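You operate a simulated robot arm through the tools that you are given. There is no shell and no other tool. Be economical: measure what you need, move in short steps, check, and stop when the job is done.

You run a simulated robot arm. Do the job below in one go: nothing can be reset, and whatever is moved stays where it is left.

Task
Switch off, lay the loom in its saddles and shut both clips.
Fine: machine one's window side head switch; it stays off.

The check looks at the end state, three seconds after you hand in, the way a careful person would. Anything else that was tipped, shoved, dropped, spilled or broken makes it a failure.

Robot
A 6-joint arm with a two-finger parallel gripper, fixed in place. Base frame: the origin is at the foot of the arm, x ahead of it, y to its left, z up; the work surface is at about z = 600. Lengths are in mm, angles in degrees, forces in N, time in s.
With the tool pointing down near the work surface it reaches from about 120 to 600 mm from the base axis. Its first joint turns from -66.0 to 66.0 degrees. Payload 2.7 kg.
The TCP is the grasp point between the finger pads, 23 mm short of the fingertips. In the tool frame z runs along the fingers and y along their closing line. The gripper opens to 94 mm. The fingers are 38 mm wide and 10 mm thick; the gripper's body (54 by 96 mm) begins 39 mm behind the TCP.
Orientation is that of the tool frame in the base frame, as a unit quaternion [w, x, y, z]. With the fingers straight down and closing along the base's y, the tool's x points along the base's -x, its y along +y and its z along -z.

Tools
- The arm moves only by the tool play_rows. Its argument "rows" is a list that holds one entry, the list of rows, each a list of 7 numbers: the turn, a rotation vector about the tool's x, y, z in units of 5 degrees (1.0 is 5 degrees), then the shift along the tool's x, y, z in units of 50 mm (1.0 is 50 mm), then the finger opening in mm, from 0 to 94. In form: [[[rx, ry, rz, x, y, z, fingers], ...]]. A call has 1 to 10 rows; each row shifts and turns the commanded pose from where the row before left it, along the tool's axes as they then stand. A call with a number of a shift or a turn outside -1 to 1 is refused whole. Each row takes 0.2 s and may step no farther than 50 mm and 8.6 degrees from the row before; otherwise, or with a gripper value out of range, the whole call is refused. Where a pose cannot be reached the arm comes as near as it can. A force on the tool above 90 N (or 10 N above the force at the start of the call, whichever is more), or a blocked arm, ends the call early, and 0.2 s more pass. Each finger travels about 45 mm/s and halts on what it meets, pressing with about 27 N; the grip force reading is that of the motor and also rises with nothing between the fingers. The clock runs only during rows and for 0.2 s after the last one: add rows that do not move to give the fingers time. The reply holds the time, the measured pose of the TCP, the force on the tool along the base axes, the opening and the grip force, in the units named above and with some noise, with the torque about the TCP (base axes, N m) and any sound that the robot's microphone picked up.
- Cameras (640 x 400 px; columns grow to the right, rows downward): "scene" is fixed at [85, -423.3, 1382.3]; the picture's right is [0.81, -0.59, 0.00], its down [-0.40, -0.56, -0.73] and it looks along [0.42, 0.59, -0.69] (base axes); focal length 341 px, centre (320, 200). "wrist" rides on the gripper at [86, 16, -75] in the tool frame; the picture's right is [-0.18, 0.98, 0.00], its down [-0.58, -0.11, -0.81] and it looks along [-0.79, -0.15, 0.59] (tool axes); focal length 243 px, centre (320, 200).
- capture(camera): a new picture of that camera. No time passes.
- locate(camera, pixels): there is no depth. For up to 12 entries [column, row, z] of the newest picture of that camera ("zoom" is the newest enlarged one), the place [x, y] in the base frame at which the ray of that pixel passes the height z, good to about 2 mm, but the place of the scene camera against the robot may be out by one fixed shift of up to 25 mm in any direction. No time passes.
- inspect(camera, box): a new picture of the part [left, top, right, bottom] of that camera's present view, enlarged. No time passes.
- finish_job(): hands the job in; it is judged then, once.

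Work in short steps. Measure before you move; look again where a grasp or a placing could have gone wrong, and mend it. You have 80 turns and 38 pictures in all, those below and enlarged ones among them. Open the gripper and draw the arm clear of the work before you hand the job in, unless the task says otherwise; then end with one line.

The tools are called after "Request:" as name(argument=value, ...) on one line, values as JSON. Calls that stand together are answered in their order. play_rows: Moves the arm, as the interface text tells. Its arguments: {"type":"object","properties":{"rows":{"type":"array"}},"required":["rows"]} The other tools are called the same way: capture (camera) takes a picture; locate (camera, pixels) gives the place at which the rays of pixels pass given heights; inspect (camera, box) takes an enlarged picture of a part of a camera's view; finish_job () hands the job in.

At the start:

```text
t: 0.0
eef_pos: [471.7, 125.7, 925.8]
orientation: [0.0, 0.0, 1.0, 0.0]
ft_force: [-0.9, 0.2, 0.2]
moment: [-0.03, -0.02, 0.0]
opening: 94.1
gripper_force: 0.1
```

scene: 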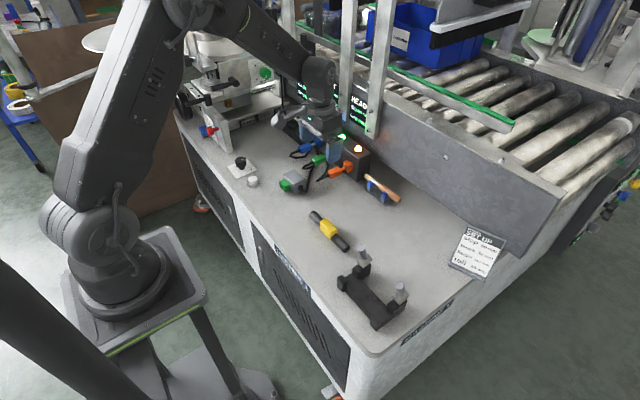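
wrist: 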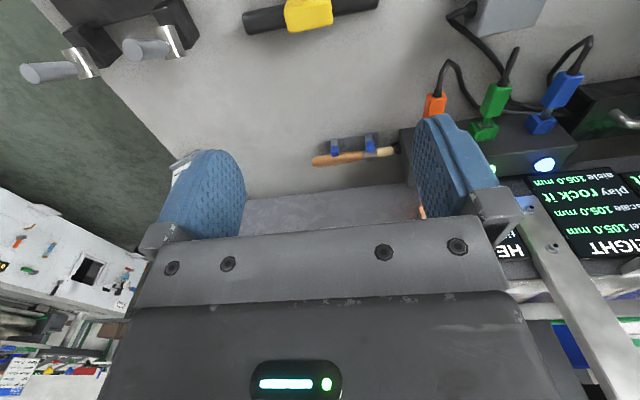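

The scene shows a yellow/black loom near (328,230), the saddle block at (375,295), and a box with plugs/lamps near (345,165). I enlarge these to read details.

Request:
inspect(camera="scene", box=[260, 100, 420, 200])

Request:
inspect(camera="scene", box=[290, 200, 450, 340])

Request:
inspect(camera="scene", box=[170, 50, 320, 210])

Request:
inspect(camera="scene", box=[430, 210, 530, 290])

Request:
inspect(camera="wrist", box=[380, 0, 640, 280])

```text
4.00 times, centred on (340, 150) of scene
```

zoom: 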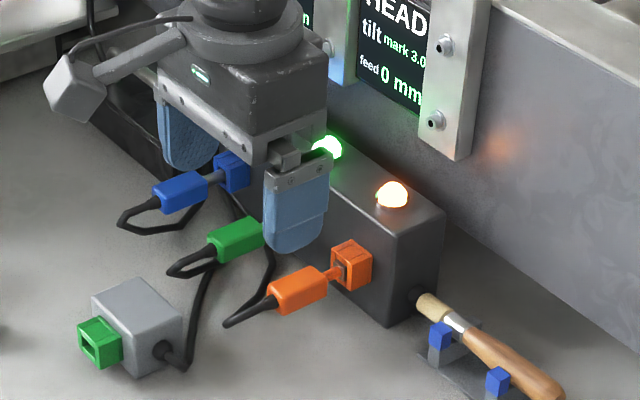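

```text
2.86 times, centred on (370, 270) of scene
```

zoom: 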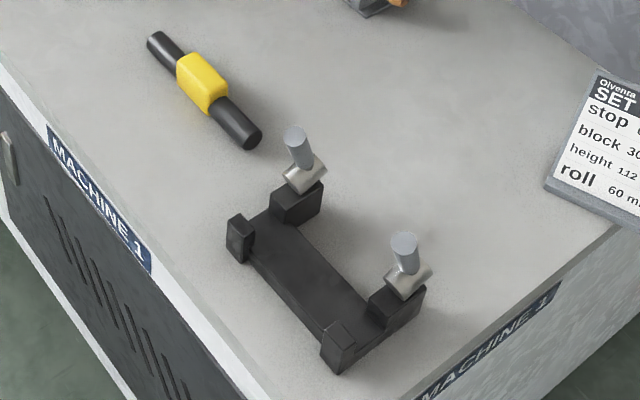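

```text
2.50 times, centred on (245, 130) of scene
```

zoom: 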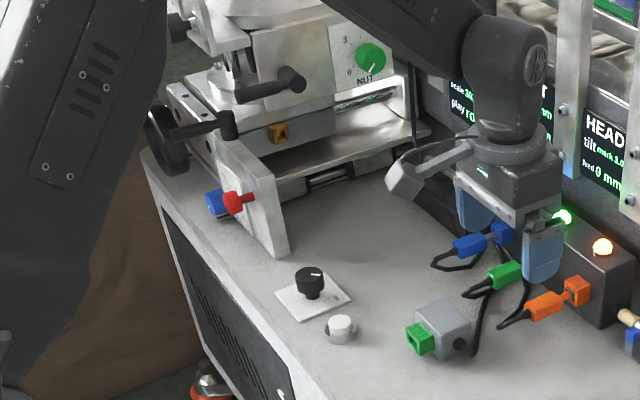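

```text
5.00 times, centred on (480, 250) of scene
```

zoom: 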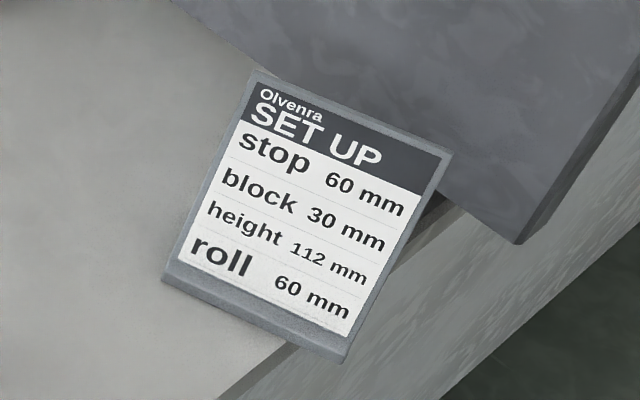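

```text
1.43 times, centred on (510, 140) of wrist
```

zoom: 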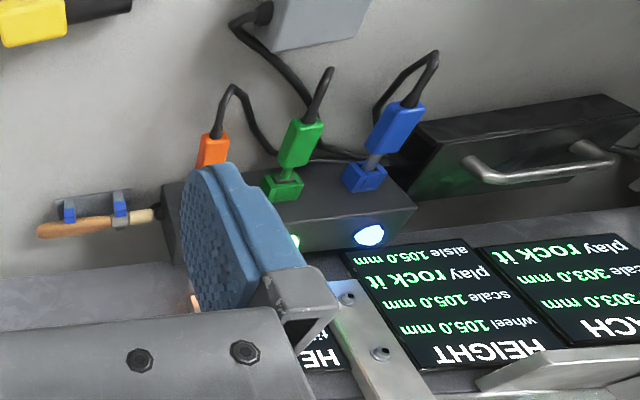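

The controls sit around (240,163), (252,182), (208,132) and (262,72). I locate these, along with the loom, saddles and clips.

Request:
locate(camera="scene", pixels=[[240, 163, 620], [252, 182, 610], [208, 132, 640], [262, 72, 750], [313, 216, 612], [346, 248, 612], [328, 229, 620], [363, 252, 650], [402, 286, 650], [378, 297, 610], [343, 283, 620], [374, 322, 620]])

Request:
inspect(camera="scene", box=[170, 60, 290, 140])

Request:
inspect(camera="scene", box=[330, 240, 420, 335])

```text
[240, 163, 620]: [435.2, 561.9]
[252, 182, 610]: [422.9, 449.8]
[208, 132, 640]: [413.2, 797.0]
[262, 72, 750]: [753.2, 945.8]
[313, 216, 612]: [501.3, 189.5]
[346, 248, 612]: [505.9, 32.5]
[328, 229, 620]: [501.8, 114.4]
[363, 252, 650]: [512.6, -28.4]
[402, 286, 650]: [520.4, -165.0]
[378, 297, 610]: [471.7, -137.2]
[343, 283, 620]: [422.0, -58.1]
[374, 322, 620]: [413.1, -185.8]
```

```text
5.00 times, centred on (230, 100) of scene
```

zoom: 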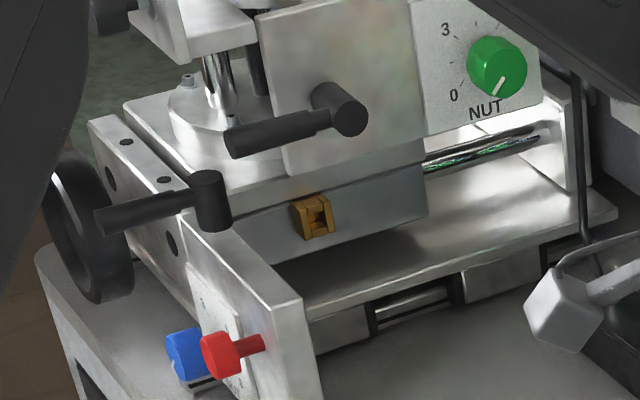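

```text
4.21 times, centred on (375, 288) of scene
```

zoom: 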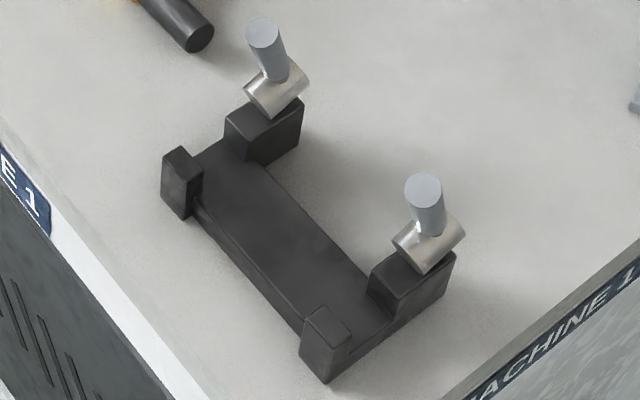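

Only the controls on the +y side are unclear, and the switch could be one of them. I move the gripper at height toward +y and slightly back to view them with the wrist camera.

Request:
play_rows(rows=[[[0, 0, 0, 0.5, 0.8, 0, 94], [0, 0, 0, 0.5, 0.8, 0, 94], [0, 0, 0, 0.5, 0.8, 0, 94], [0, 0, 0, 0, 1, 0, 94], [0, 0, 0, 0, 1, 0, 94]]])

Request:
capture(camera="wrist")

Request:
capture(camera="scene")

```text
t: 1.2
eef_pos: [397.4, 345.6, 926.0]
orientation: [-0.001, 0.0, 1.0, 0.0]
ft_force: [0.2, 0.1, 0.2]
moment: [-0.01, 0.0, -0.02]
opening: 93.9
gripper_force: 0.0
```

```text
28 pictures are left
```

wrist: 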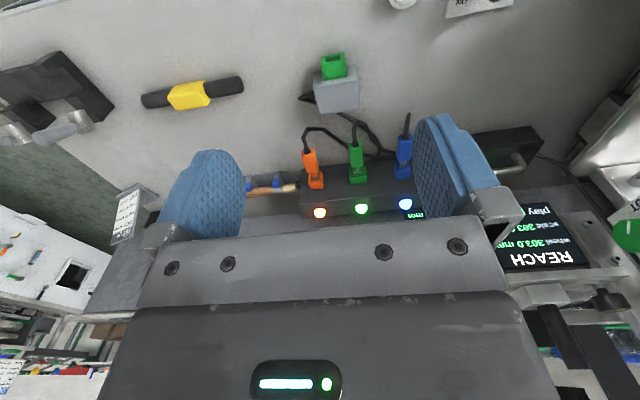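

```text
27 pictures are left
```

scene: 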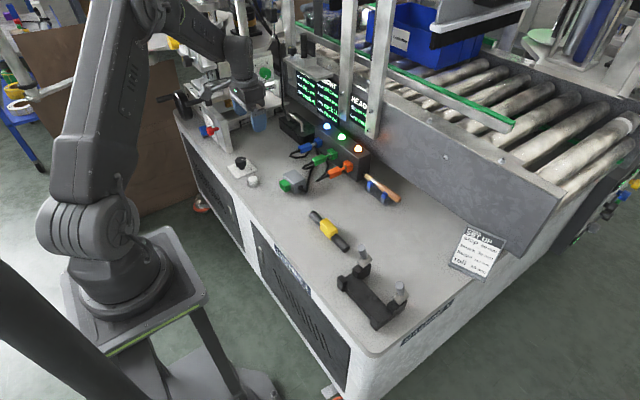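

The screens at (330,100) and the lamp box are now unobstructed in the scene view; I enlarge them and the knob plate.

Request:
inspect(camera="scene", box=[275, 60, 385, 130])

Request:
inspect(camera="scene", box=[270, 110, 380, 205])

Request:
inspect(camera="scene", box=[195, 110, 275, 195])

Request:
inspect(camera="wrist", box=[360, 0, 640, 130])

```text
5.71 times, centred on (330, 95) of scene
```

zoom: 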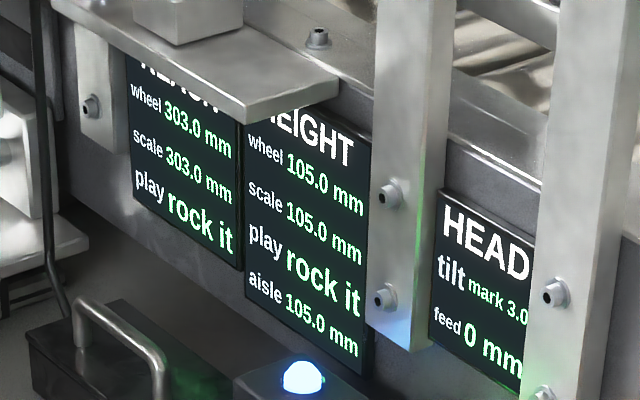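

```text
4.21 times, centred on (325, 158) of scene
```

zoom: 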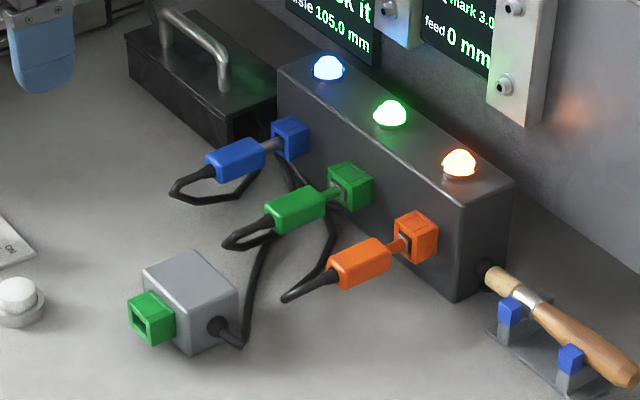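

```text
4.71 times, centred on (235, 152) of scene
```

zoom: 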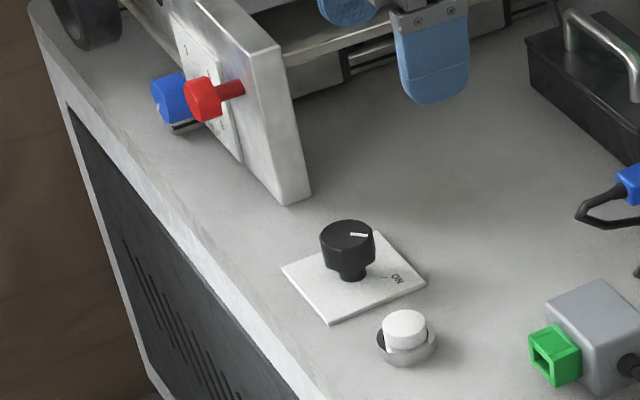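

```text
2.29 times, centred on (500, 65) of wrist
```

zoom: 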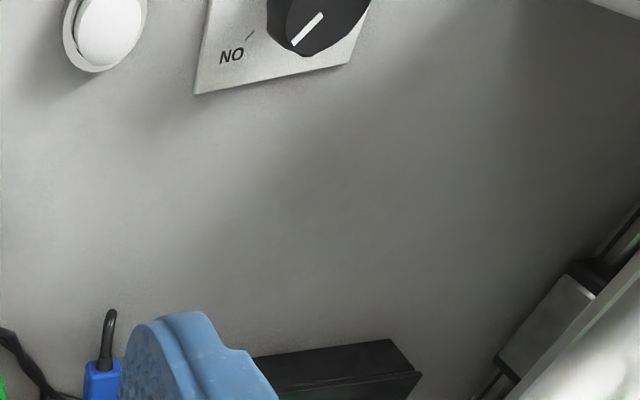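

The black knob with an "ON" mark at scene (240,163) is a candidate. I tilt the camera down by 30° and pull back in x to see the knob, the button and the red/blue items from above.

Request:
play_rows(rows=[[[0, 0, 0, 0.9, 0, 0, 94], [0, 0, 0, 0.5, 0.8, 0, 94], [0, 1, 0, 0, 0.6, 0, 94], [0, 1, 0, 0, 0, 0, 94], [0, 1, 0, 0, 0, 0, 94], [0, 1, 0, 0, 0, 0, 94], [0, 1, 0, 0, 0, 0, 94], [0, 1, 0, 0, 0, 0, 94]]])

Request:
capture(camera="wrist")

```text
t: 3.0
eef_pos: [326.9, 415.8, 926.5]
orientation: [-0.259, -0.001, 0.966, 0.001]
ft_force: [-0.3, -0.3, -0.8]
moment: [-0.06, -0.03, -0.02]
opening: 94.2
gripper_force: 0.1
```

```text
22 pictures are left
```

wrist: 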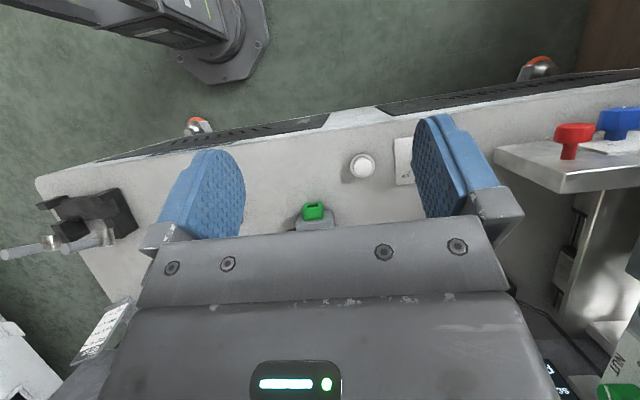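

The knob at about (430,165) is hidden by the right finger. I close the fingers to free the view and look at both areas.

Request:
play_rows(rows=[[[0, 0, 0, 0, 0, 0, 10], [0, 0, 0, 0, 0, 0, 10], [0, 0, 0, 0, 0, 0, 10], [0, 0, 0, 0, 0, 0, 10], [0, 0, 0, 0, 0, 0, 10]]])

Request:
inspect(camera="wrist", box=[330, 130, 480, 230])

Request:
inspect(camera="wrist", box=[500, 80, 640, 180])

```text
t: 4.2
eef_pos: [327.4, 417.3, 925.7]
orientation: [-0.258, -0.001, 0.966, -0.001]
ft_force: [0.4, 0.3, 0.6]
moment: [0.0, 0.01, -0.03]
opening: 9.9
gripper_force: 0.1
```

```text
4.00 times, centred on (405, 180) of wrist
```

zoom: 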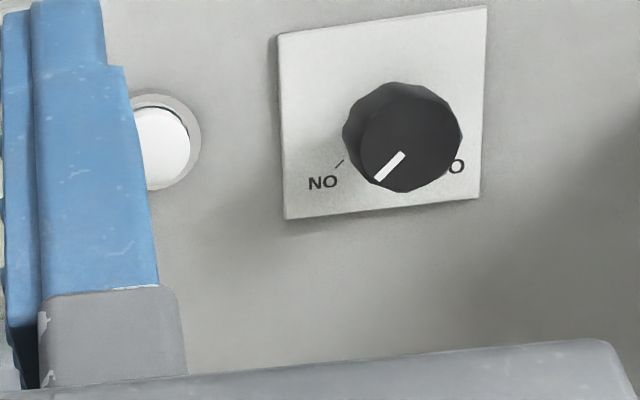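

```text
4.00 times, centred on (570, 130) of wrist
```

zoom: 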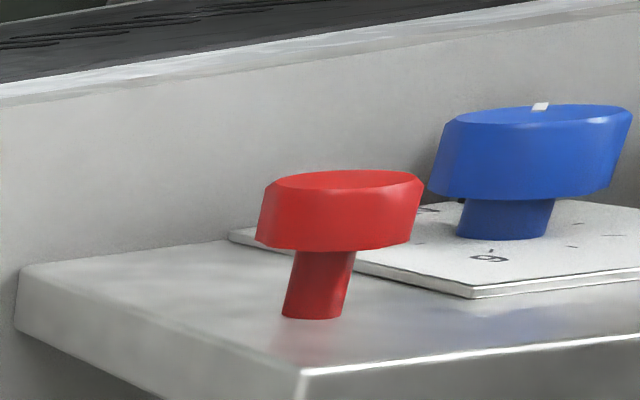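

The black knob is a rotary ON/O switch. To confirm the naming ("machine 1", "window side") I enlarge the cabinet labels at (290,265) and (428,320).

Request:
inspect(camera="scene", box=[170, 120, 350, 300])

Request:
inspect(camera="scene", box=[385, 280, 485, 350])

Request:
inspect(camera="scene", box=[150, 0, 350, 140])

```text
2.22 times, centred on (260, 210) of scene
```

zoom: 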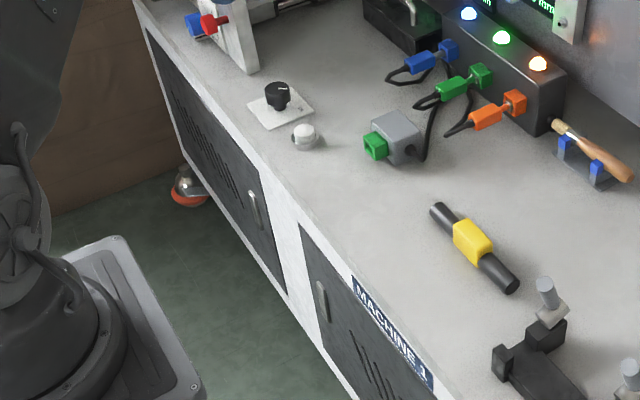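

```text
5.71 times, centred on (435, 315) of scene
```

zoom: 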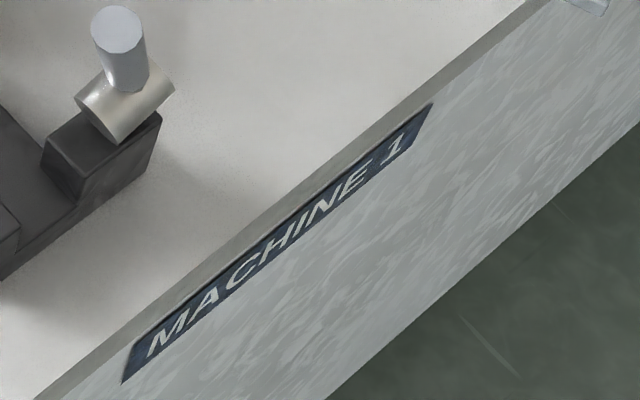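

```text
2.86 times, centred on (250, 70) of scene
```

zoom: 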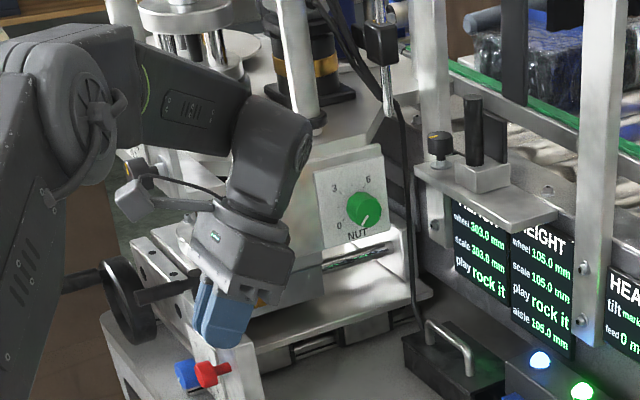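

The black ON/O knob is the only such switch on machine 1. I locate it, the button and the plate corners from the wrist picture.

Request:
locate(camera="wrist", pixels=[[428, 167, 635], [428, 167, 615], [425, 160, 600], [396, 138, 602], [396, 185, 602], [446, 132, 602], [445, 180, 602], [361, 167, 610], [315, 222, 640]])

Request:
locate(camera="scene", pixels=[[240.5, 159, 640], [240, 168, 602], [223, 168, 602], [235, 178, 602], [258, 169, 602], [245, 156, 602], [252, 182, 610]])

```text
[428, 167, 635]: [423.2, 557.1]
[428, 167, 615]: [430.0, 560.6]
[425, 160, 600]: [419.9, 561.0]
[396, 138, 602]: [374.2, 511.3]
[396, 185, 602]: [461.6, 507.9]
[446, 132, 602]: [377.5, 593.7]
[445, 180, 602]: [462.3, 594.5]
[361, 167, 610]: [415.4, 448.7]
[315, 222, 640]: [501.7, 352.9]
```

```text
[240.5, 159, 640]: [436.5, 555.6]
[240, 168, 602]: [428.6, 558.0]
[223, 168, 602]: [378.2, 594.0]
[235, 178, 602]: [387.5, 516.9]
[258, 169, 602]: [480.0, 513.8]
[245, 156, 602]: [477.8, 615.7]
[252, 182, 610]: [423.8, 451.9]
```

The knob's centre is near (419,552), about 690 mm from the base, so I'll need the tool tilted outward with the camera side up. It points at ON and O lies a counter-clockwise turn away. First I bring the tool vertical and start yawing it at height.

Request:
play_rows(rows=[[[0, -1, 0, 0, 0, 0, 60], [0, -1, 0, 0, 0, 0, 60], [0, -1, 0, 0, 0, 0, 60], [0, -1, 0, 0, 0, 0, 60], [0, -1, 0, 0, 0, 0, 60], [0, -1, 0, 0, 0, 0, 60], [0, 0, 1, 0, 0, 0, 60], [0, 0, 1, 0, 0, 0, 60], [0, 0, 1, 0, 0, 0, 60], [0, 0, 1, 0, 0, 0, 60]]])

Request:
play_rows(rows=[[[0, 0, 1, 0, 0, 0, 60], [0, 0, 1, 0, 0, 0, 60], [0, 0, 1, 0, 0, 0, 60], [0, 0, 1, 0, 0, 0, 60], [0, 0, 1, 0, 0, 0, 60], [0, 0, 1, 0, 0, 0, 60], [0, 0, 1, 0, 0, 0, 60], [0, 0, 1, 0, 0, 0, 60], [0, 0, 1, 0, 0, 0, 60], [0, 0, 1, 0, 0, 0, 60]]])

Request:
play_rows(rows=[[[0, 0, 1, 0, 0, 0, 60], [0, 0, 1, 0, 0, 0, 60], [0, 0, 1, 0, 0, 0, 60], [0, 0, 1, 0, 0, 0, 60], [0, 0, 1, 0, 0, 0, 60], [0, 0, 1, 0, 0, 0, 60], [0, 0, 1, 0, 0, 0, 60], [0, 0, 1, 0, 0, 0, 60], [0, 0, 1, 0, 0, 0, 60], [0, 0, 1, 0, 0, 0, 60]]])

```text
t: 6.4
eef_pos: [327.0, 415.6, 926.8]
orientation: [0.001, 0.174, 0.985, 0.0]
ft_force: [0.5, -0.3, 0.2]
moment: [0.02, 0.01, -0.02]
opening: 59.9
gripper_force: 0.0
```

```text
t: 8.6
eef_pos: [328.4, 416.6, 927.3]
orientation: [-0.001, 0.574, 0.819, 0.001]
ft_force: [0.1, -0.5, -0.3]
moment: [0.02, 0.0, 0.03]
opening: 59.9
gripper_force: 0.0
```

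```text
t: 10.8
eef_pos: [344.9, 401.7, 925.3]
orientation: [-0.01, 0.862, 0.507, -0.004]
ft_force: [-0.1, -0.3, 0.4]
moment: [0.02, 0.02, -0.04]
opening: 59.9
gripper_force: 0.2
out of reach, approached as far as the arm can: row 10
```

J6 stops near a tool-x azimuth of 61°, which is just usable. I back off by 10° and tilt 30° outward at height.

Request:
play_rows(rows=[[[0, 0, -1, 0, 0, 0, 60], [0, 0, -1, 0, 0, 0, 60], [0, 1, 0, 0, 0, 0, 60], [0, 1, 0, 0, 0, 0, 60], [0, 1, 0, 0, 0, 0, 60], [0, 1, 0, 0, 0, 0, 60], [0, 1, 0, 0, 0, 0, 60], [0, 1, 0, 0, 0, 0, 60]]])

```text
t: 12.6
eef_pos: [345.6, 402.4, 924.7]
orientation: [-0.149, 0.791, 0.554, 0.213]
ft_force: [0.5, 0.1, 0.0]
moment: [0.0, 0.04, 0.04]
opening: 60.0
gripper_force: 0.1
```

At tilt 30° and azimuth 70°, the knob lies nearly along the tool axis. I advance 240 mm, staying 100 mm short of the knob.

Request:
play_rows(rows=[[[0, 0, 0, -0.018, 0.07, 0.96, 60], [0, 0, 0, -0.018, 0.07, 0.96, 60], [0, 0, 0, -0.018, 0.07, 0.96, 60], [0, 0, 0, -0.018, 0.07, 0.96, 60], [0, 0, 0, -0.018, 0.07, 0.96, 60]]])

Request:
capture(camera="wrist")

```text
t: 13.8
eef_pos: [403.2, 505.1, 713.9]
orientation: [-0.149, 0.791, 0.555, 0.211]
ft_force: [0.3, -0.1, -0.7]
moment: [0.02, -0.01, -0.03]
opening: 60.2
gripper_force: 0.0
```

```text
16 pictures are left
```

wrist: 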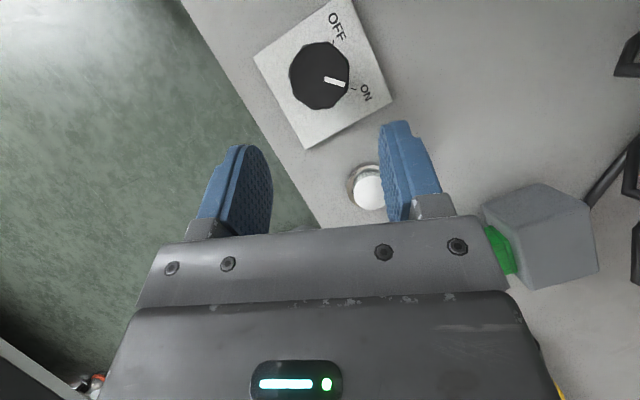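

The plate's OFF/ON marks are clear; the knob is at (320,76) with its pointer at ON. I locate the knob, marks and plate corners from here.

Request:
locate(camera="wrist", pixels=[[320, 76, 638], [320, 76, 630], [343, 83, 638], [289, 76, 630], [351, 76, 630], [333, 43, 604], [353, 90, 604], [254, 55, 603], [306, 148, 603], [392, 97, 603], [344, 0, 603], [368, 190, 615]])

```text
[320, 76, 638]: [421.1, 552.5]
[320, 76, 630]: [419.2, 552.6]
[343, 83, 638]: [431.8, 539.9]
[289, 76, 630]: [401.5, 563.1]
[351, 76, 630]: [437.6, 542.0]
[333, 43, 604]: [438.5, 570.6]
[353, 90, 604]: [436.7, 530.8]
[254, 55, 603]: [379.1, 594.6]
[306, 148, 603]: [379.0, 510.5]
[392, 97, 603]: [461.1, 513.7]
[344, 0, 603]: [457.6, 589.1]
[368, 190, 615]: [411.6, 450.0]
```

Knob centre (420,552), pointer at −46°, and the OFF tick at +45°. I advance 89 mm along the tool axis to straddle it.

Request:
play_rows(rows=[[[0, 0, 0, 0, 0, 0.9, 62], [0, 0, 0, 0, 0, 0.6, 62], [0, 0, 0, 0, 0, 0.28, 62], [0, 0, 0, 0, 0, 0, 62]]])

Request:
capture(camera="wrist")

```text
t: 14.8
eef_pos: [409.3, 536.2, 654.0]
orientation: [-0.148, 0.791, 0.554, 0.212]
ft_force: [-0.1, 0.1, 0.2]
moment: [-0.01, 0.02, -0.01]
opening: 61.9
gripper_force: 0.2
out of reach, approached as far as the arm can: row 2, 3
```

```text
15 pictures are left
```

wrist: 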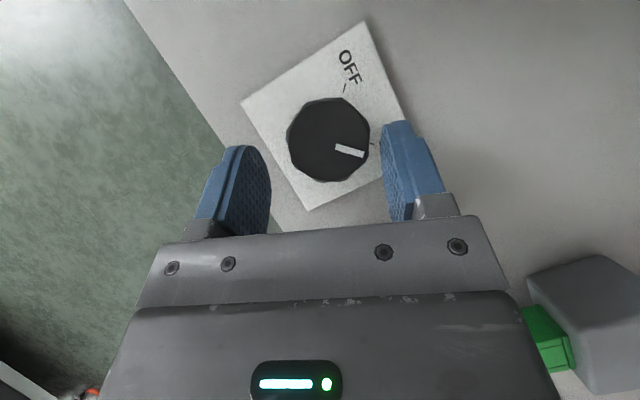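

30° tilt runs out of reach 20 mm short. I tilt to 45° here and then finish the approach.

Request:
play_rows(rows=[[[0, 1, 0, 0, 0, 0, 62], [0, 1, 0, 0, 0, 0, 62], [0, 1, 0, 0, 0, 0, 62], [0, 0, 0, -0.084, 0.092, 0, 62], [0, 0, 0, 0, 0, 0.2, 62], [0, 0, 0, 0, 0, 0.226, 62], [0, 0, 0, 0, 0, 0, 62]]])

```text
t: 16.4
eef_pos: [418.2, 546.1, 635.3]
orientation: [-0.219, 0.757, 0.53, 0.313]
ft_force: [-0.2, 0.9, 0.6]
moment: [-0.02, 0.01, 0.02]
opening: 62.1
gripper_force: 0.1
```

Reached (418,546,635) with no contact. I close on the knob.

Request:
play_rows(rows=[[[0, 0, 0, 0, 0, 0, 30], [0, 0, 0, 0, 0, 0, 30], [0, 0, 0, 0, 0, 0, 30], [0, 0, 0, 0, 0, 0, 30]]])

Request:
inspect(camera="wrist", box=[180, 60, 480, 260])

```text
t: 17.4
eef_pos: [418.2, 545.9, 635.5]
orientation: [-0.218, 0.757, 0.529, 0.315]
ft_force: [10.0, -3.3, -2.4]
moment: [0.35, 0.24, -0.08]
opening: 41.5
gripper_force: 44.8
```

```text
2.00 times, centred on (330, 160) of wrist
```

zoom: 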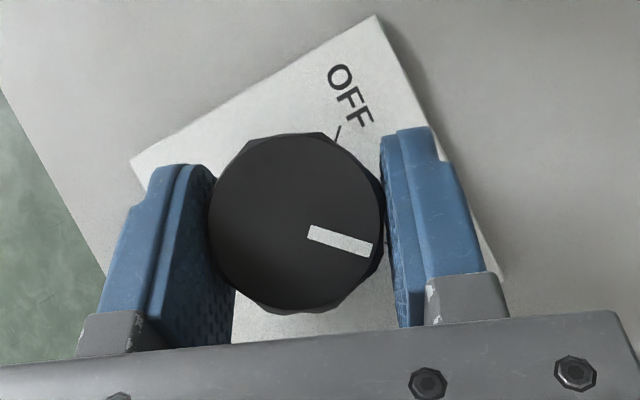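

The knob is gripped at 41.5 mm. I turn 30° counter-clockwise about the vertical axis through the knob.

Request:
play_rows(rows=[[[0.707, 0, -0.707, 0, 0.03, 0, 30], [0.707, 0, -0.707, 0, 0.011, 0, 30], [0.707, 0, -0.707, 0, 0.011, 0, 30], [0.707, 0, -0.707, 0, 0.011, 0, 30], [0.707, 0, -0.707, 0, 0.011, 0, 30], [0.707, 0, -0.707, 0, 0.011, 0, 30]]])

```text
t: 18.8
eef_pos: [414.0, 510.8, 656.8]
orientation: [-0.288, 0.597, 0.703, 0.257]
ft_force: [28.0, -21.8, 23.9]
moment: [0.26, -0.8, -1.03]
opening: 41.0
gripper_force: 13.0
out of reach, approached as far as the arm can: row 1, 2, 4, 5, 6
```

The arm fell short and the TCP moved to (414,511,657); I look at what happened.

Request:
capture(camera="wrist")

```text
13 pictures are left
```

wrist: 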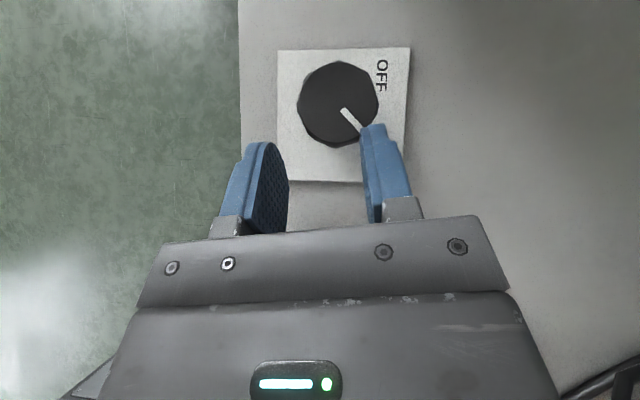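

The grip slid off and the knob is still at ON, because reach is too thin at 45° tilt. I open, retract, swing back in azimuth and tilt to 60° for more reach.

Request:
play_rows(rows=[[[0, 0, 0, 0, 0, 0, 62], [0, 0, 0, 0, 0, 0, 62], [0, 0, 0, 0, 0, -1, 62], [-0.707, 0, 0.707, 0, 0, 0, 62], [-0.707, 0, 0.707, 0, 0, 0, 62], [-0.707, 0, 0.707, 0, 0, 0, 62], [-0.707, 0, 0.707, 0, 0, 0, 62], [-0.707, 0, 0.707, 0, 0, 0, 62], [-0.707, 0, 0.707, 0, 0, 0, 62], [-0.5, 0, 0.5, 0, 0, 0, 62]]])

Request:
play_rows(rows=[[[0, 1, 0, 0, 0, 0, 62], [0, 1, 0, 0, 0, 0, 62], [0, 1, 0, 0, 0, 0, 62]]])

```text
t: 21.0
eef_pos: [410.2, 478.1, 685.1]
orientation: [-0.209, 0.773, 0.506, 0.321]
ft_force: [0.0, 0.3, -0.3]
moment: [-0.01, 0.01, -0.03]
opening: 62.2
gripper_force: 0.1
```

```text
t: 21.8
eef_pos: [410.5, 478.0, 685.7]
orientation: [-0.275, 0.724, 0.475, 0.418]
ft_force: [-0.3, 0.0, 0.0]
moment: [0.03, -0.01, 0.04]
opening: 61.7
gripper_force: 0.1
```

Now azimuth 66.5°, tilt 60°. I approach the knob again and grip.

Request:
play_rows(rows=[[[0, 0, 0, -0.238, -0.416, 0, 62], [0, 0, 0, 0, 0, 0.8, 62], [0, 0, 0, 0, 0, 0.6, 62], [0, 0, 0, 0, 0, 0.214, 62], [0, 0, 0, 0, 0, 0, 62]]])

```text
t: 23.0
eef_pos: [416.7, 544.3, 636.3]
orientation: [-0.272, 0.725, 0.474, 0.419]
ft_force: [-0.7, -0.5, 0.4]
moment: [0.01, -0.03, -0.02]
opening: 62.1
gripper_force: 0.0
```

Straddled without contact. With fingers open I test the azimuth range about the knob: 10° back first, then forward.

Request:
play_rows(rows=[[[-0.866, 0, 0.5, 0, -0.0136, 0, 62], [-0.866, 0, 0.5, 0, -0.0136, 0, 62]]])

Request:
play_rows(rows=[[[0.866, 0, -0.5, 0, 0.0136, 0, 62], [0.866, 0, -0.5, 0, 0.0136, 0, 62], [0.866, 0, -0.5, 0, 0.0136, 0, 62], [0.866, 0, -0.5, 0, 0.0136, 0, 62], [0.866, 0, -0.5, 0, 0.0136, 0, 62], [0.866, 0, -0.5, 0, 0.0136, 0, 62]]])

```text
t: 23.6
eef_pos: [416.2, 546.0, 635.8]
orientation: [-0.236, 0.763, 0.41, 0.44]
ft_force: [-0.4, -0.6, 0.3]
moment: [0.01, 0.01, 0.0]
opening: 62.1
gripper_force: 0.0
```

```text
t: 25.0
eef_pos: [413.2, 534.0, 646.6]
orientation: [-0.343, 0.63, 0.594, 0.365]
ft_force: [-0.3, 0.6, 0.1]
moment: [0.0, -0.06, 0.0]
opening: 62.0
gripper_force: 0.2
out of reach, approached as far as the arm can: row 5, 6
```

Range is free at 56° and runs out past 77°. I swing back to about 52°, recentre, and then test still lower azimuths.

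Request:
play_rows(rows=[[[-0.866, 0, 0.5, 0, -0.0136, 0, 62], [-0.866, 0, 0.5, 0, -0.0136, 0, 62], [-0.866, 0, 0.5, 0, -0.0136, 0, 62], [-0.866, 0, 0.5, 0, -0.0136, 0, 62], [-0.866, 0, 0.5, 0, -0.0136, 0, 62], [-0.866, 0, 0.5, 0, -0.0136, 0, 62], [-0.866, 0, 0.5, 0, -0.0136, 0, 62], [0, 0, 0, -0.096, 0.114, 0, 62], [0, 0, 0, 0, 0, 0.298, 62]]])

Request:
play_rows(rows=[[[-0.866, 0, 0.5, 0, -0.0136, 0, 62], [-0.866, 0, 0.5, 0, -0.0136, 0, 62], [-0.866, 0, 0.5, 0, -0.0136, 0, 62], [-0.866, 0, 0.5, 0, -0.0136, 0, 62]]])

```text
t: 27.0
eef_pos: [433.0, 542.6, 632.1]
orientation: [-0.218, 0.778, 0.377, 0.452]
ft_force: [-22.8, 2.7, 11.8]
moment: [0.52, 0.4, 0.55]
opening: 71.0
gripper_force: 9.6
out of reach, approached as far as the arm can: row 7
```

```text
t: 28.0
eef_pos: [439.5, 548.0, 639.0]
orientation: [-0.202, 0.795, 0.348, 0.455]
ft_force: [-20.1, 12.8, -8.8]
moment: [-0.21, -0.31, -0.11]
opening: 72.2
gripper_force: 12.2
out of reach, approached as far as the arm can: row 1, 2, 3, 4
```

The azimuth limit is about 52°, and the fingers pressed against the knob because the position drifted. I retract along the tool axis and look.

Request:
play_rows(rows=[[[0, 0, 0, 0, -0.3, 0, 72], [0, 0, 0, 0, 0, -1, 72], [0, 0, 0, 0, 0, -0.6, 62]]])

Request:
capture(camera="wrist")

```text
t: 28.8
eef_pos: [437.2, 552.7, 640.6]
orientation: [-0.206, 0.793, 0.348, 0.455]
ft_force: [-4.0, 5.1, 3.1]
moment: [0.03, 0.08, -0.19]
opening: 65.4
gripper_force: 3.8
out of reach, approached as far as the arm can: row 1, 2, 3
```

```text
12 pictures are left
```

wrist: 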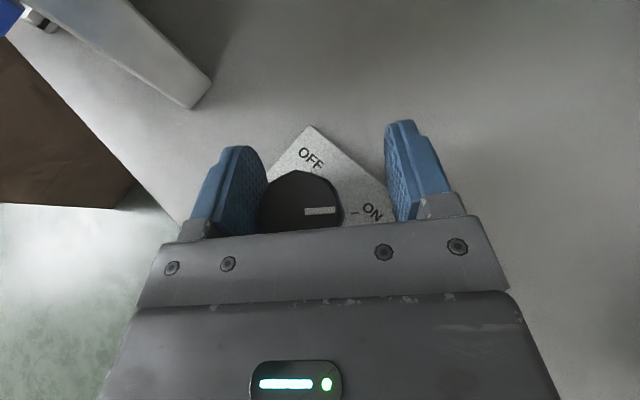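

Orientation is at the joint limit, so moves distort. I rotate forward 10° while backing out.

Request:
play_rows(rows=[[[0.866, 0, -0.5, 0, 0, -0.2, 62], [0.866, 0, -0.5, 0, 0, -0.4, 62], [0.866, 0, -0.5, 0, 0, -0.6, 62], [0, 0, 0, 0, 0, -0.6, 62]]])

```text
t: 29.8
eef_pos: [394.5, 484.2, 684.7]
orientation: [-0.26, 0.743, 0.445, 0.428]
ft_force: [-0.3, 1.4, 0.2]
moment: [0.01, 0.01, 0.01]
opening: 62.1
gripper_force: 0.0
```

Clear now. I set azimuth 57°, recentre and approach with the knob nearer the fingertips.

Request:
play_rows(rows=[[[-0.866, 0, 0.5, 0, 0, 0, 62], [0, 0, 0, -0.258, -0.317, 0, 62], [0, 0, 0, 0, 0, 0.8, 62], [0, 0, 0, 0, 0, 0.5, 62], [0, 0, 0, 0, 0, 0.222, 62], [0, 0, 0, 0, 0, 0, 62]]])

```text
t: 31.2
eef_pos: [414.1, 543.7, 636.2]
orientation: [-0.239, 0.763, 0.412, 0.438]
ft_force: [-0.3, 0.3, -0.9]
moment: [0.03, 0.0, 0.02]
opening: 62.0
gripper_force: 0.0
```

In position. I close, then turn 22° counter-clockwise about the knob axis.

Request:
play_rows(rows=[[[0, 0, 0, 0, 0, 0, 20], [0, 0, 0, 0, 0, 0, 20], [0, 0, 0, 0, 0, 0, 20], [0, 0, 0, 0, 0, 0, 20]]])

Request:
play_rows(rows=[[[0.866, 0, -0.5, 0, 0.02, 0, 20], [0.866, 0, -0.5, 0, 0.02, 0, 20], [0.866, 0, -0.5, 0, 0.02, 0, 20], [0.866, 0, -0.5, 0, 0.02, 0, 20], [0.35, 0, -0.2, 0, 0.01, 0, 20]]])

Request:
inspect(camera="wrist", box=[180, 60, 480, 260])

```text
t: 32.2
eef_pos: [414.9, 542.7, 636.5]
orientation: [-0.239, 0.763, 0.411, 0.438]
ft_force: [11.4, -2.9, -3.2]
moment: [-0.1, -0.56, -0.14]
opening: 41.4
gripper_force: 44.8
```

```text
t: 33.4
eef_pos: [417.2, 539.8, 635.7]
orientation: [-0.317, 0.671, 0.55, 0.383]
ft_force: [23.7, 13.0, -20.9]
moment: [-0.3, -0.09, -0.22]
opening: 41.1
gripper_force: 44.8
out of reach, approached as far as the arm can: row 5
```

```text
2.00 times, centred on (330, 160) of wrist
```

zoom: 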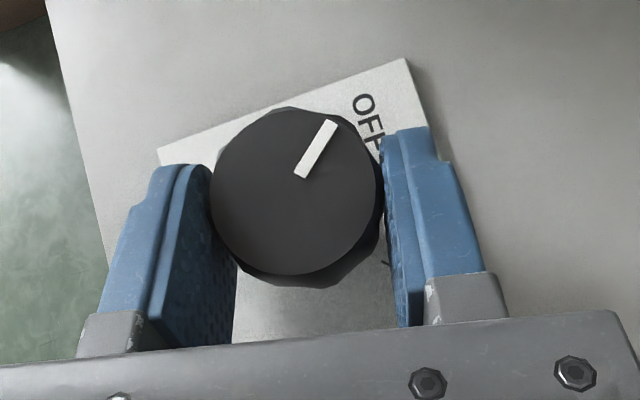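

The knob snapped over, and its pointer is now at about +46°, on OFF. I release and retract gently, then verify.

Request:
play_rows(rows=[[[0, 0, 0, 0, 0, 0, 64], [0, 0, 0, 0, 0, 0, 64], [0, 0, 0, 0, 0, 0, 64], [0, 0, 0, 0, 0, -0.5, 64], [0, 0, 0, 0, 0, -1, 64], [0, 0, 0, 0, 0, -1, 64], [0, 0, 0, 0, 0, -1, 64]]])

Request:
capture(camera="wrist")

```text
t: 35.0
eef_pos: [387.4, 389.9, 723.9]
orientation: [-0.321, 0.668, 0.55, 0.385]
ft_force: [0.8, -1.2, 0.4]
moment: [-0.01, 0.01, 0.0]
opening: 64.0
gripper_force: 0.0
```

```text
10 pictures are left
```

wrist: 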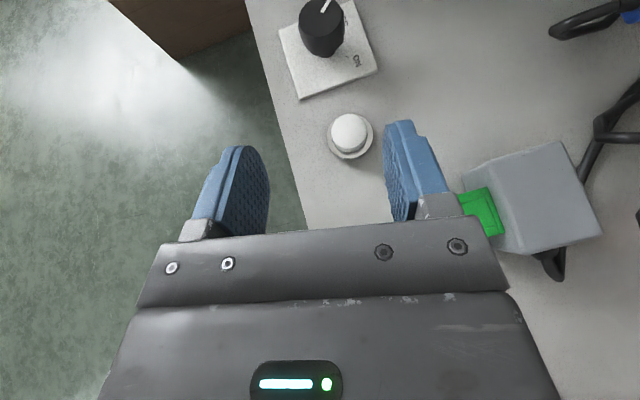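

The switch reads OFF and nothing else has moved. Now I raise and untilt the tool to vertical, near azimuth 79°, which suits gripping the loom across x.

Request:
play_rows(rows=[[[0, -1, 0, 0.6, 0, 0, 64], [0, -1, 0, 0.6, 0, 0, 64], [0, -1, 0, 0.6, 0, 0, 64], [0, -1, 0, 0, 0, 0, 64], [0, -1, 0, 0, 0, 0, 64], [0, -1, 0, 0, 0, 0, 64], [0, -1, 0, 0, 0, 0, 64], [0, -1, 0, 0, 0, 0, 64], [0, -1, 0, 0, 0, 0, 64], [0, -1, 0, 0, 0, 0, 64]]])

Request:
play_rows(rows=[[[0, -1, 0, 0, 0, -0.5, 64], [0, -1, 0, 0, 0, -0.5, 64], [0, 0, -1, 0, 0, 0, 64], [0, 0, -1, 0, 0, 0, 64]]])

```text
t: 37.2
eef_pos: [397.5, 441.5, 798.9]
orientation: [-0.057, 0.769, 0.634, 0.064]
ft_force: [0.2, -0.3, 0.5]
moment: [0.0, 0.0, 0.05]
opening: 64.0
gripper_force: 0.0
```

```text
t: 38.2
eef_pos: [396.7, 434.2, 848.6]
orientation: [-0.002, 0.712, 0.702, -0.002]
ft_force: [-0.4, 0.0, 0.4]
moment: [0.04, 0.0, 0.01]
opening: 64.1
gripper_force: 0.0
```

Tool vertical at azimuth 89°. I travel at z≈849 to above the loom near (480,150) and look.

Request:
play_rows(rows=[[[0, 0, 0, -0.947, 0.277, 0, 64], [0, 0, 0, -0.947, 0.277, 0, 64], [0, 0, 0, -0.947, 0.277, 0, 64], [0, 0, 0, -0.947, 0.277, 0, 64], [0, 0, 0, -0.947, 0.277, 0, 64], [0, 0, 0, -0.947, 0.277, 0, 64]]])

Request:
capture(camera="wrist")

```text
t: 39.6
eef_pos: [477.3, 147.4, 848.3]
orientation: [-0.002, 0.712, 0.702, -0.002]
ft_force: [0.8, 0.2, -0.1]
moment: [0.02, 0.0, -0.02]
opening: 64.1
gripper_force: 0.0
```

```text
9 pictures are left
```

wrist: 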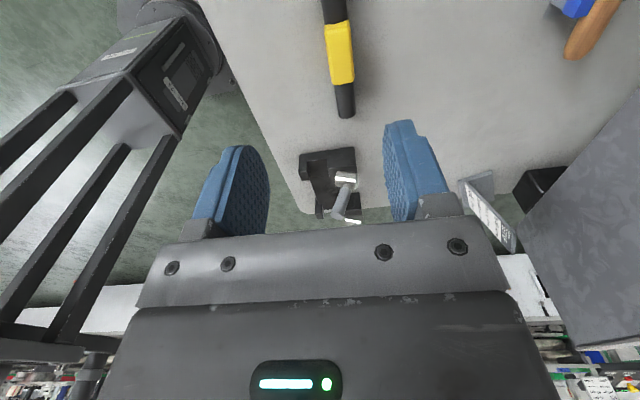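

Both loom (yellow from (336,22) to (342,84)) and saddle (around (335,180)) are visible. I locate their features.

Request:
locate(camera="wrist", pixels=[[337, 23, 625], [342, 85, 625], [324, 25, 615], [329, 87, 615], [349, 20, 615], [355, 81, 615], [346, 117, 612], [336, 0, 612], [300, 155, 600], [356, 148, 625], [345, 178, 645], [338, 213, 680]])

Request:
inspect(camera="wrist", box=[270, 0, 400, 230])

```text
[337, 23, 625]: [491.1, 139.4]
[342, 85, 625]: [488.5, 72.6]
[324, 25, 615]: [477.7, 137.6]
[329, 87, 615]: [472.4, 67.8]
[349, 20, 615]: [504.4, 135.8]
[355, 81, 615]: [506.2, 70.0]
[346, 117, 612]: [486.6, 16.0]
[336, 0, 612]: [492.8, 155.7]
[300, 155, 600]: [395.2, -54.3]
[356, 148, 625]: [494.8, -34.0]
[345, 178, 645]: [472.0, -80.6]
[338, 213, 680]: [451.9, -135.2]
```

```text
1.74 times, centred on (335, 115) of wrist
```

zoom: 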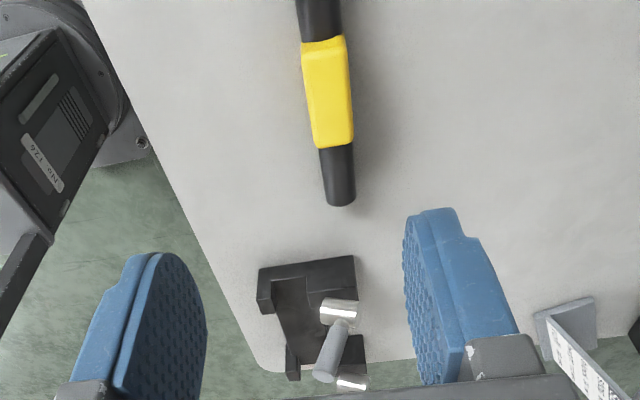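

The loom's centre is at about (490,105), axis along y, with yellow about 30 mm wide. Before grasping, I go closer above the saddle for a clear look at the seats and clips.

Request:
play_rows(rows=[[[0, 0, 0, -0.835, -0.11, 0.39, 94], [0, 0, 0, -0.835, -0.11, 0.39, 94], [0, 0, 0, -0.835, -0.11, 0.39, 94], [0, 0, 0, -0.835, -0.11, 0.39, 94]]])

Request:
inspect(camera="wrist", box=[210, 0, 450, 150])

```text
t: 40.6
eef_pos: [451.1, -18.4, 770.5]
orientation: [-0.003, 0.713, 0.701, -0.002]
ft_force: [-0.1, -0.4, -0.4]
moment: [-0.01, 0.0, 0.03]
opening: 94.2
gripper_force: 0.0
```

```text
2.67 times, centred on (330, 75) of wrist
```

zoom: 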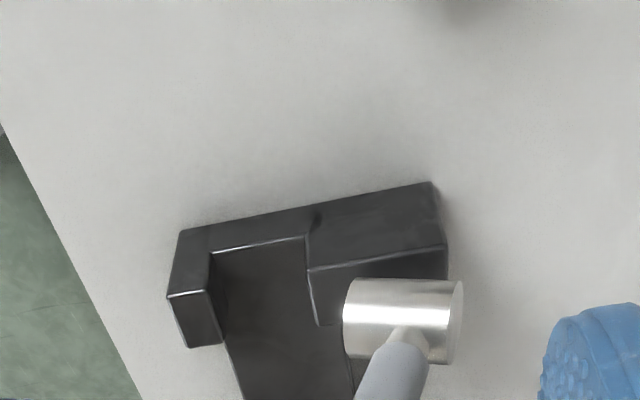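

The saddle's near end shows a flat channel between a post (left) and a block (right) that carries the clip barrel and lever. I locate the channel edges and the clip.

Request:
locate(camera="zoom", pixels=[[180, 230, 600], [433, 182, 600], [168, 295, 625], [208, 290, 625], [308, 270, 625], [447, 245, 625], [212, 252, 612], [303, 236, 612], [222, 343, 625], [318, 325, 625], [350, 320, 637], [458, 320, 637]])

Request:
locate(camera="scene", pixels=[[342.5, 279.7, 625], [362, 268.5, 625], [376.7, 318.4, 625], [397.6, 305.8, 625], [364.8, 261.4, 637], [400.7, 297.5, 637], [361.5, 248.3, 670], [399.2, 285.1, 670], [346, 248, 612], [313, 216, 612]])

```text
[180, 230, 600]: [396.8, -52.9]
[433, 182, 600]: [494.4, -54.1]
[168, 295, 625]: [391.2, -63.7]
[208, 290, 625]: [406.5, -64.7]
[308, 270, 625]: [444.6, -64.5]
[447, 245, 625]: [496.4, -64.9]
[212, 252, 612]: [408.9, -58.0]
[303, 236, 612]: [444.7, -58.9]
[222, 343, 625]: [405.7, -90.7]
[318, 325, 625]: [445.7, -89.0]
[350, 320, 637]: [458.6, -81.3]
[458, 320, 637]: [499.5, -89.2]
```

```text
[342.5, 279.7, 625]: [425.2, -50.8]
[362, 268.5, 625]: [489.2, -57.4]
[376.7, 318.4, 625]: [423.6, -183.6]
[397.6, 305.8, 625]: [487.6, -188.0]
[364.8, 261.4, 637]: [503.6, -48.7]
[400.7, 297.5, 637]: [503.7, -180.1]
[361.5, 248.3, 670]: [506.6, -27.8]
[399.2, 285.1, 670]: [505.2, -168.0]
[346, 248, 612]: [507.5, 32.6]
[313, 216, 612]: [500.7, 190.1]
```

Geometry by triangulation: channel centre x≈428.6, floor z≈621, saddle mid y≈−131, towers up to z≈643. Clip levers pivot near (478, −65 / −197, 655) and rise to about z 726, leaning toward −x. With the camera on this side it would pass close to a lever, so I yaw the tool 180° at height first.

Request:
play_rows(rows=[[[0, 0, -1, 0, 0, -0.5, 70], [0, 0, -1, 0, 0, -0.5, 70], [0, 0, -1, 0, 0, 0, 70], [0, 0, -1, 0, 0, 0, 70], [0, 0, -1, 0, 0, 0, 70], [0, 0, -1, 0, 0, 0, 70], [0, 0, -1, 0, 0, 0, 70], [0, 0, -1, 0, 0, 0, 70], [0, 0, -1, 0, 0, 0, 70], [0, 0, -1, 0, 0, 0, 70]]])

Request:
play_rows(rows=[[[0, 0, -1, 0, 0, 0, 70], [0, 0, -1, 0, 0, 0, 70], [0, 0, -1, 0, 0, 0, 70], [0, 0, -1, 0, 0, 0, 70], [0, 0, -1, 0, 0, 0, 70], [0, 0, -1, 0, 0, 0, 70], [0, 0, -1, 0, 0, 0, 70], [0, 0, -1, 0, 0, 0, 70], [0, 0, -1, 0, 0, 0, 70], [0, 0, -1, 0, 0, 0, 70]]])

Request:
play_rows(rows=[[[0, 0, -1, 0, 0, 0, 70], [0, 0, -1, 0, 0, 0, 70], [0, 0, -1, 0, 0, 0, 70], [0, 0, -1, 0, 0, 0, 70], [0, 0, -1, 0, 0, 0, 70], [0, 0, -1, 0, 0, 0, 70], [0, 0, -1, 0, 0, 0, 70], [0, 0, -1, 0, 0, 0, 70], [0, 0, -1, 0, 0, 0, 70], [0, 0, -1, 0, 0, 0, 70]]])

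Request:
play_rows(rows=[[[0, 0, -1, 0, 0, 0, 70], [0, 0, -1, 0, 0, 0, 70], [0, 0, -1, 0, 0, 0, 70], [0, 0, -1, 0, 0, 0, 70], [0, 0, -1, 0, 0, 0, 70], [0, 0, -1, 0, 0, 0, 70]]])

```text
t: 42.8
eef_pos: [452.0, -19.5, 820.2]
orientation: [-0.003, 0.349, 0.937, 0.0]
ft_force: [0.1, 0.5, 1.1]
moment: [0.02, -0.03, -0.01]
opening: 69.9
gripper_force: 0.0
```

```text
t: 45.0
eef_pos: [451.3, -16.9, 820.0]
orientation: [-0.002, -0.079, 0.997, 0.001]
ft_force: [-0.1, 1.0, 0.6]
moment: [0.04, -0.02, -0.02]
opening: 70.4
gripper_force: 0.1
```

```text
t: 47.2
eef_pos: [451.8, -18.4, 820.3]
orientation: [-0.002, -0.493, 0.87, 0.002]
ft_force: [-0.4, 0.4, -0.1]
moment: [0.02, 0.05, 0.02]
opening: 69.9
gripper_force: 0.1
```

```text
t: 48.6
eef_pos: [451.2, -17.7, 821.0]
orientation: [-0.002, -0.702, 0.712, 0.003]
ft_force: [-0.3, -0.6, -0.2]
moment: [0.01, 0.03, 0.0]
opening: 70.1
gripper_force: 0.0
```

Now azimuth 269°. I move above the loom at z≈700 and check alignment.

Request:
play_rows(rows=[[[0, 0, 0, -0.615, -0.195, 0.6, 70], [0, 0, 0, -0.615, -0.195, 0.6, 70], [0, 0, 0, -0.615, -0.195, 0.6, 70], [0, 0, 0, -0.615, -0.195, 0.6, 70]]])

Request:
capture(camera="wrist")

```text
t: 49.6
eef_pos: [493.3, 103.3, 701.2]
orientation: [-0.001, -0.701, 0.713, 0.003]
ft_force: [-0.5, 0.9, -0.2]
moment: [0.04, 0.01, 0.0]
opening: 70.2
gripper_force: 0.0
```

```text
6 pictures are left
```

wrist: 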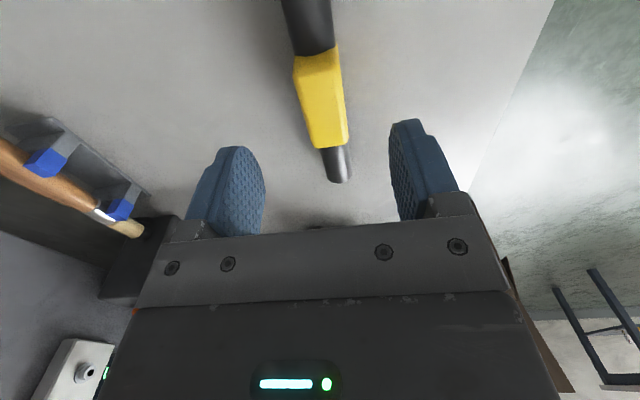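

The loom lies between the fingers, with yellow from row ~50 to ~145. I locate its edges at two heights.

Request:
locate(camera="wrist", pixels=[[294, 62, 615], [340, 47, 615], [313, 147, 615], [348, 140, 615], [317, 55, 630], [331, 144, 630], [338, 182, 612], [320, 145, 615], [320, 53, 615]])

```text
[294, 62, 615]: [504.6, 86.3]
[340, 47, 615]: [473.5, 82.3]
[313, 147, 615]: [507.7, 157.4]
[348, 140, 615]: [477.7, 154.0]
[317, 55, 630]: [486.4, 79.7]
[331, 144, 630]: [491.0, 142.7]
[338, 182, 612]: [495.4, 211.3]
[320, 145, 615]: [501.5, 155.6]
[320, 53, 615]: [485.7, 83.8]
```

The loom's centre is (490.5,109), with yellow top around z 632. I centre on it, descend to z≈632 and close.

Request:
play_rows(rows=[[[0, 0, 0, -0.114, 0.056, 0, 70], [0, 0, 0, 0, 0, 0.7, 70], [0, 0, 0, 0, 0, 0.48, 70], [0, 0, 0, 0, 0, 0.2, 70], [0, 0, 0, 0, 0, 0, 20], [0, 0, 0, 0, 0, 0, 20], [0, 0, 0, 0, 0, 0, 20], [0, 0, 0, 0, 0, 0, 20]]])

```text
t: 51.4
eef_pos: [489.9, 110.2, 630.6]
orientation: [-0.001, -0.701, 0.713, 0.002]
ft_force: [0.8, 0.4, 1.1]
moment: [0.09, -0.02, -0.01]
opening: 27.3
gripper_force: 27.4
```

Gripped at 27 mm. I lift 150 mm straight up.

Request:
play_rows(rows=[[[0, 0, 0, 0, 0, -0.4, 20], [0, 0, 0, 0, 0, -0.8, 20], [0, 0, 0, 0, 0, -0.9, 20], [0, 0, 0, 0, 0, -0.9, 20], [0, 0, 0, 0, 0, 0, 20]]])

```text
t: 52.6
eef_pos: [490.0, 112.9, 778.9]
orientation: [-0.001, -0.701, 0.713, 0.003]
ft_force: [-0.6, -0.1, -0.9]
moment: [0.02, -0.04, 0.0]
opening: 27.5
gripper_force: 27.4
```

Still held (27.5 mm). I travel at z≈779 to above the saddle at (428,−130).

Request:
play_rows(rows=[[[0, 0, 0, 0.813, 0.195, 0, 20], [0, 0, 0, 0.813, 0.195, 0, 20], [0, 0, 0, 0.813, 0.195, 0, 20], [0, 0, 0, 0.813, 0.195, 0, 20], [0, 0, 0, 0.813, 0.195, 0, 20], [0, 0, 0, 0.813, 0.195, 0, 20], [0, 0, 0, 0, 0, 0, 20]]])

Request:
capture(camera="wrist")

```text
t: 54.2
eef_pos: [427.3, -133.3, 780.8]
orientation: [-0.001, -0.7, 0.714, 0.003]
ft_force: [0.2, -0.2, -1.3]
moment: [0.04, -0.02, -0.02]
opening: 27.7
gripper_force: 27.2
```

```text
5 pictures are left
```

wrist: 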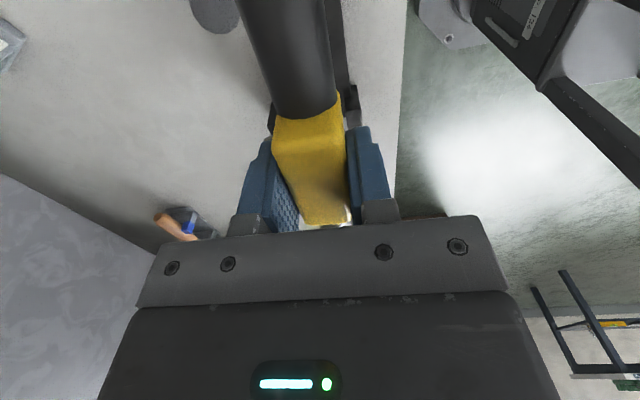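

The loom is held straight. I check the lever tip at (215,10) and post corner at (355,88) against my estimates.

Request:
locate(camera="wrist", pixels=[[215, 10, 726], [345, 20, 621], [346, 90, 621], [357, 85, 643], [347, 110, 643], [305, 115, 770], [252, 20, 770], [327, 0, 770]])

```text
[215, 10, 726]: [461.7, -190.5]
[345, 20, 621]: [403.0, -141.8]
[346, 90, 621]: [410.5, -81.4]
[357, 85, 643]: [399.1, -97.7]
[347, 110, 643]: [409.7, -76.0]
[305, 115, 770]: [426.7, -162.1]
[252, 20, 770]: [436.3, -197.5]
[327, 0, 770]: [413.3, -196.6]
```

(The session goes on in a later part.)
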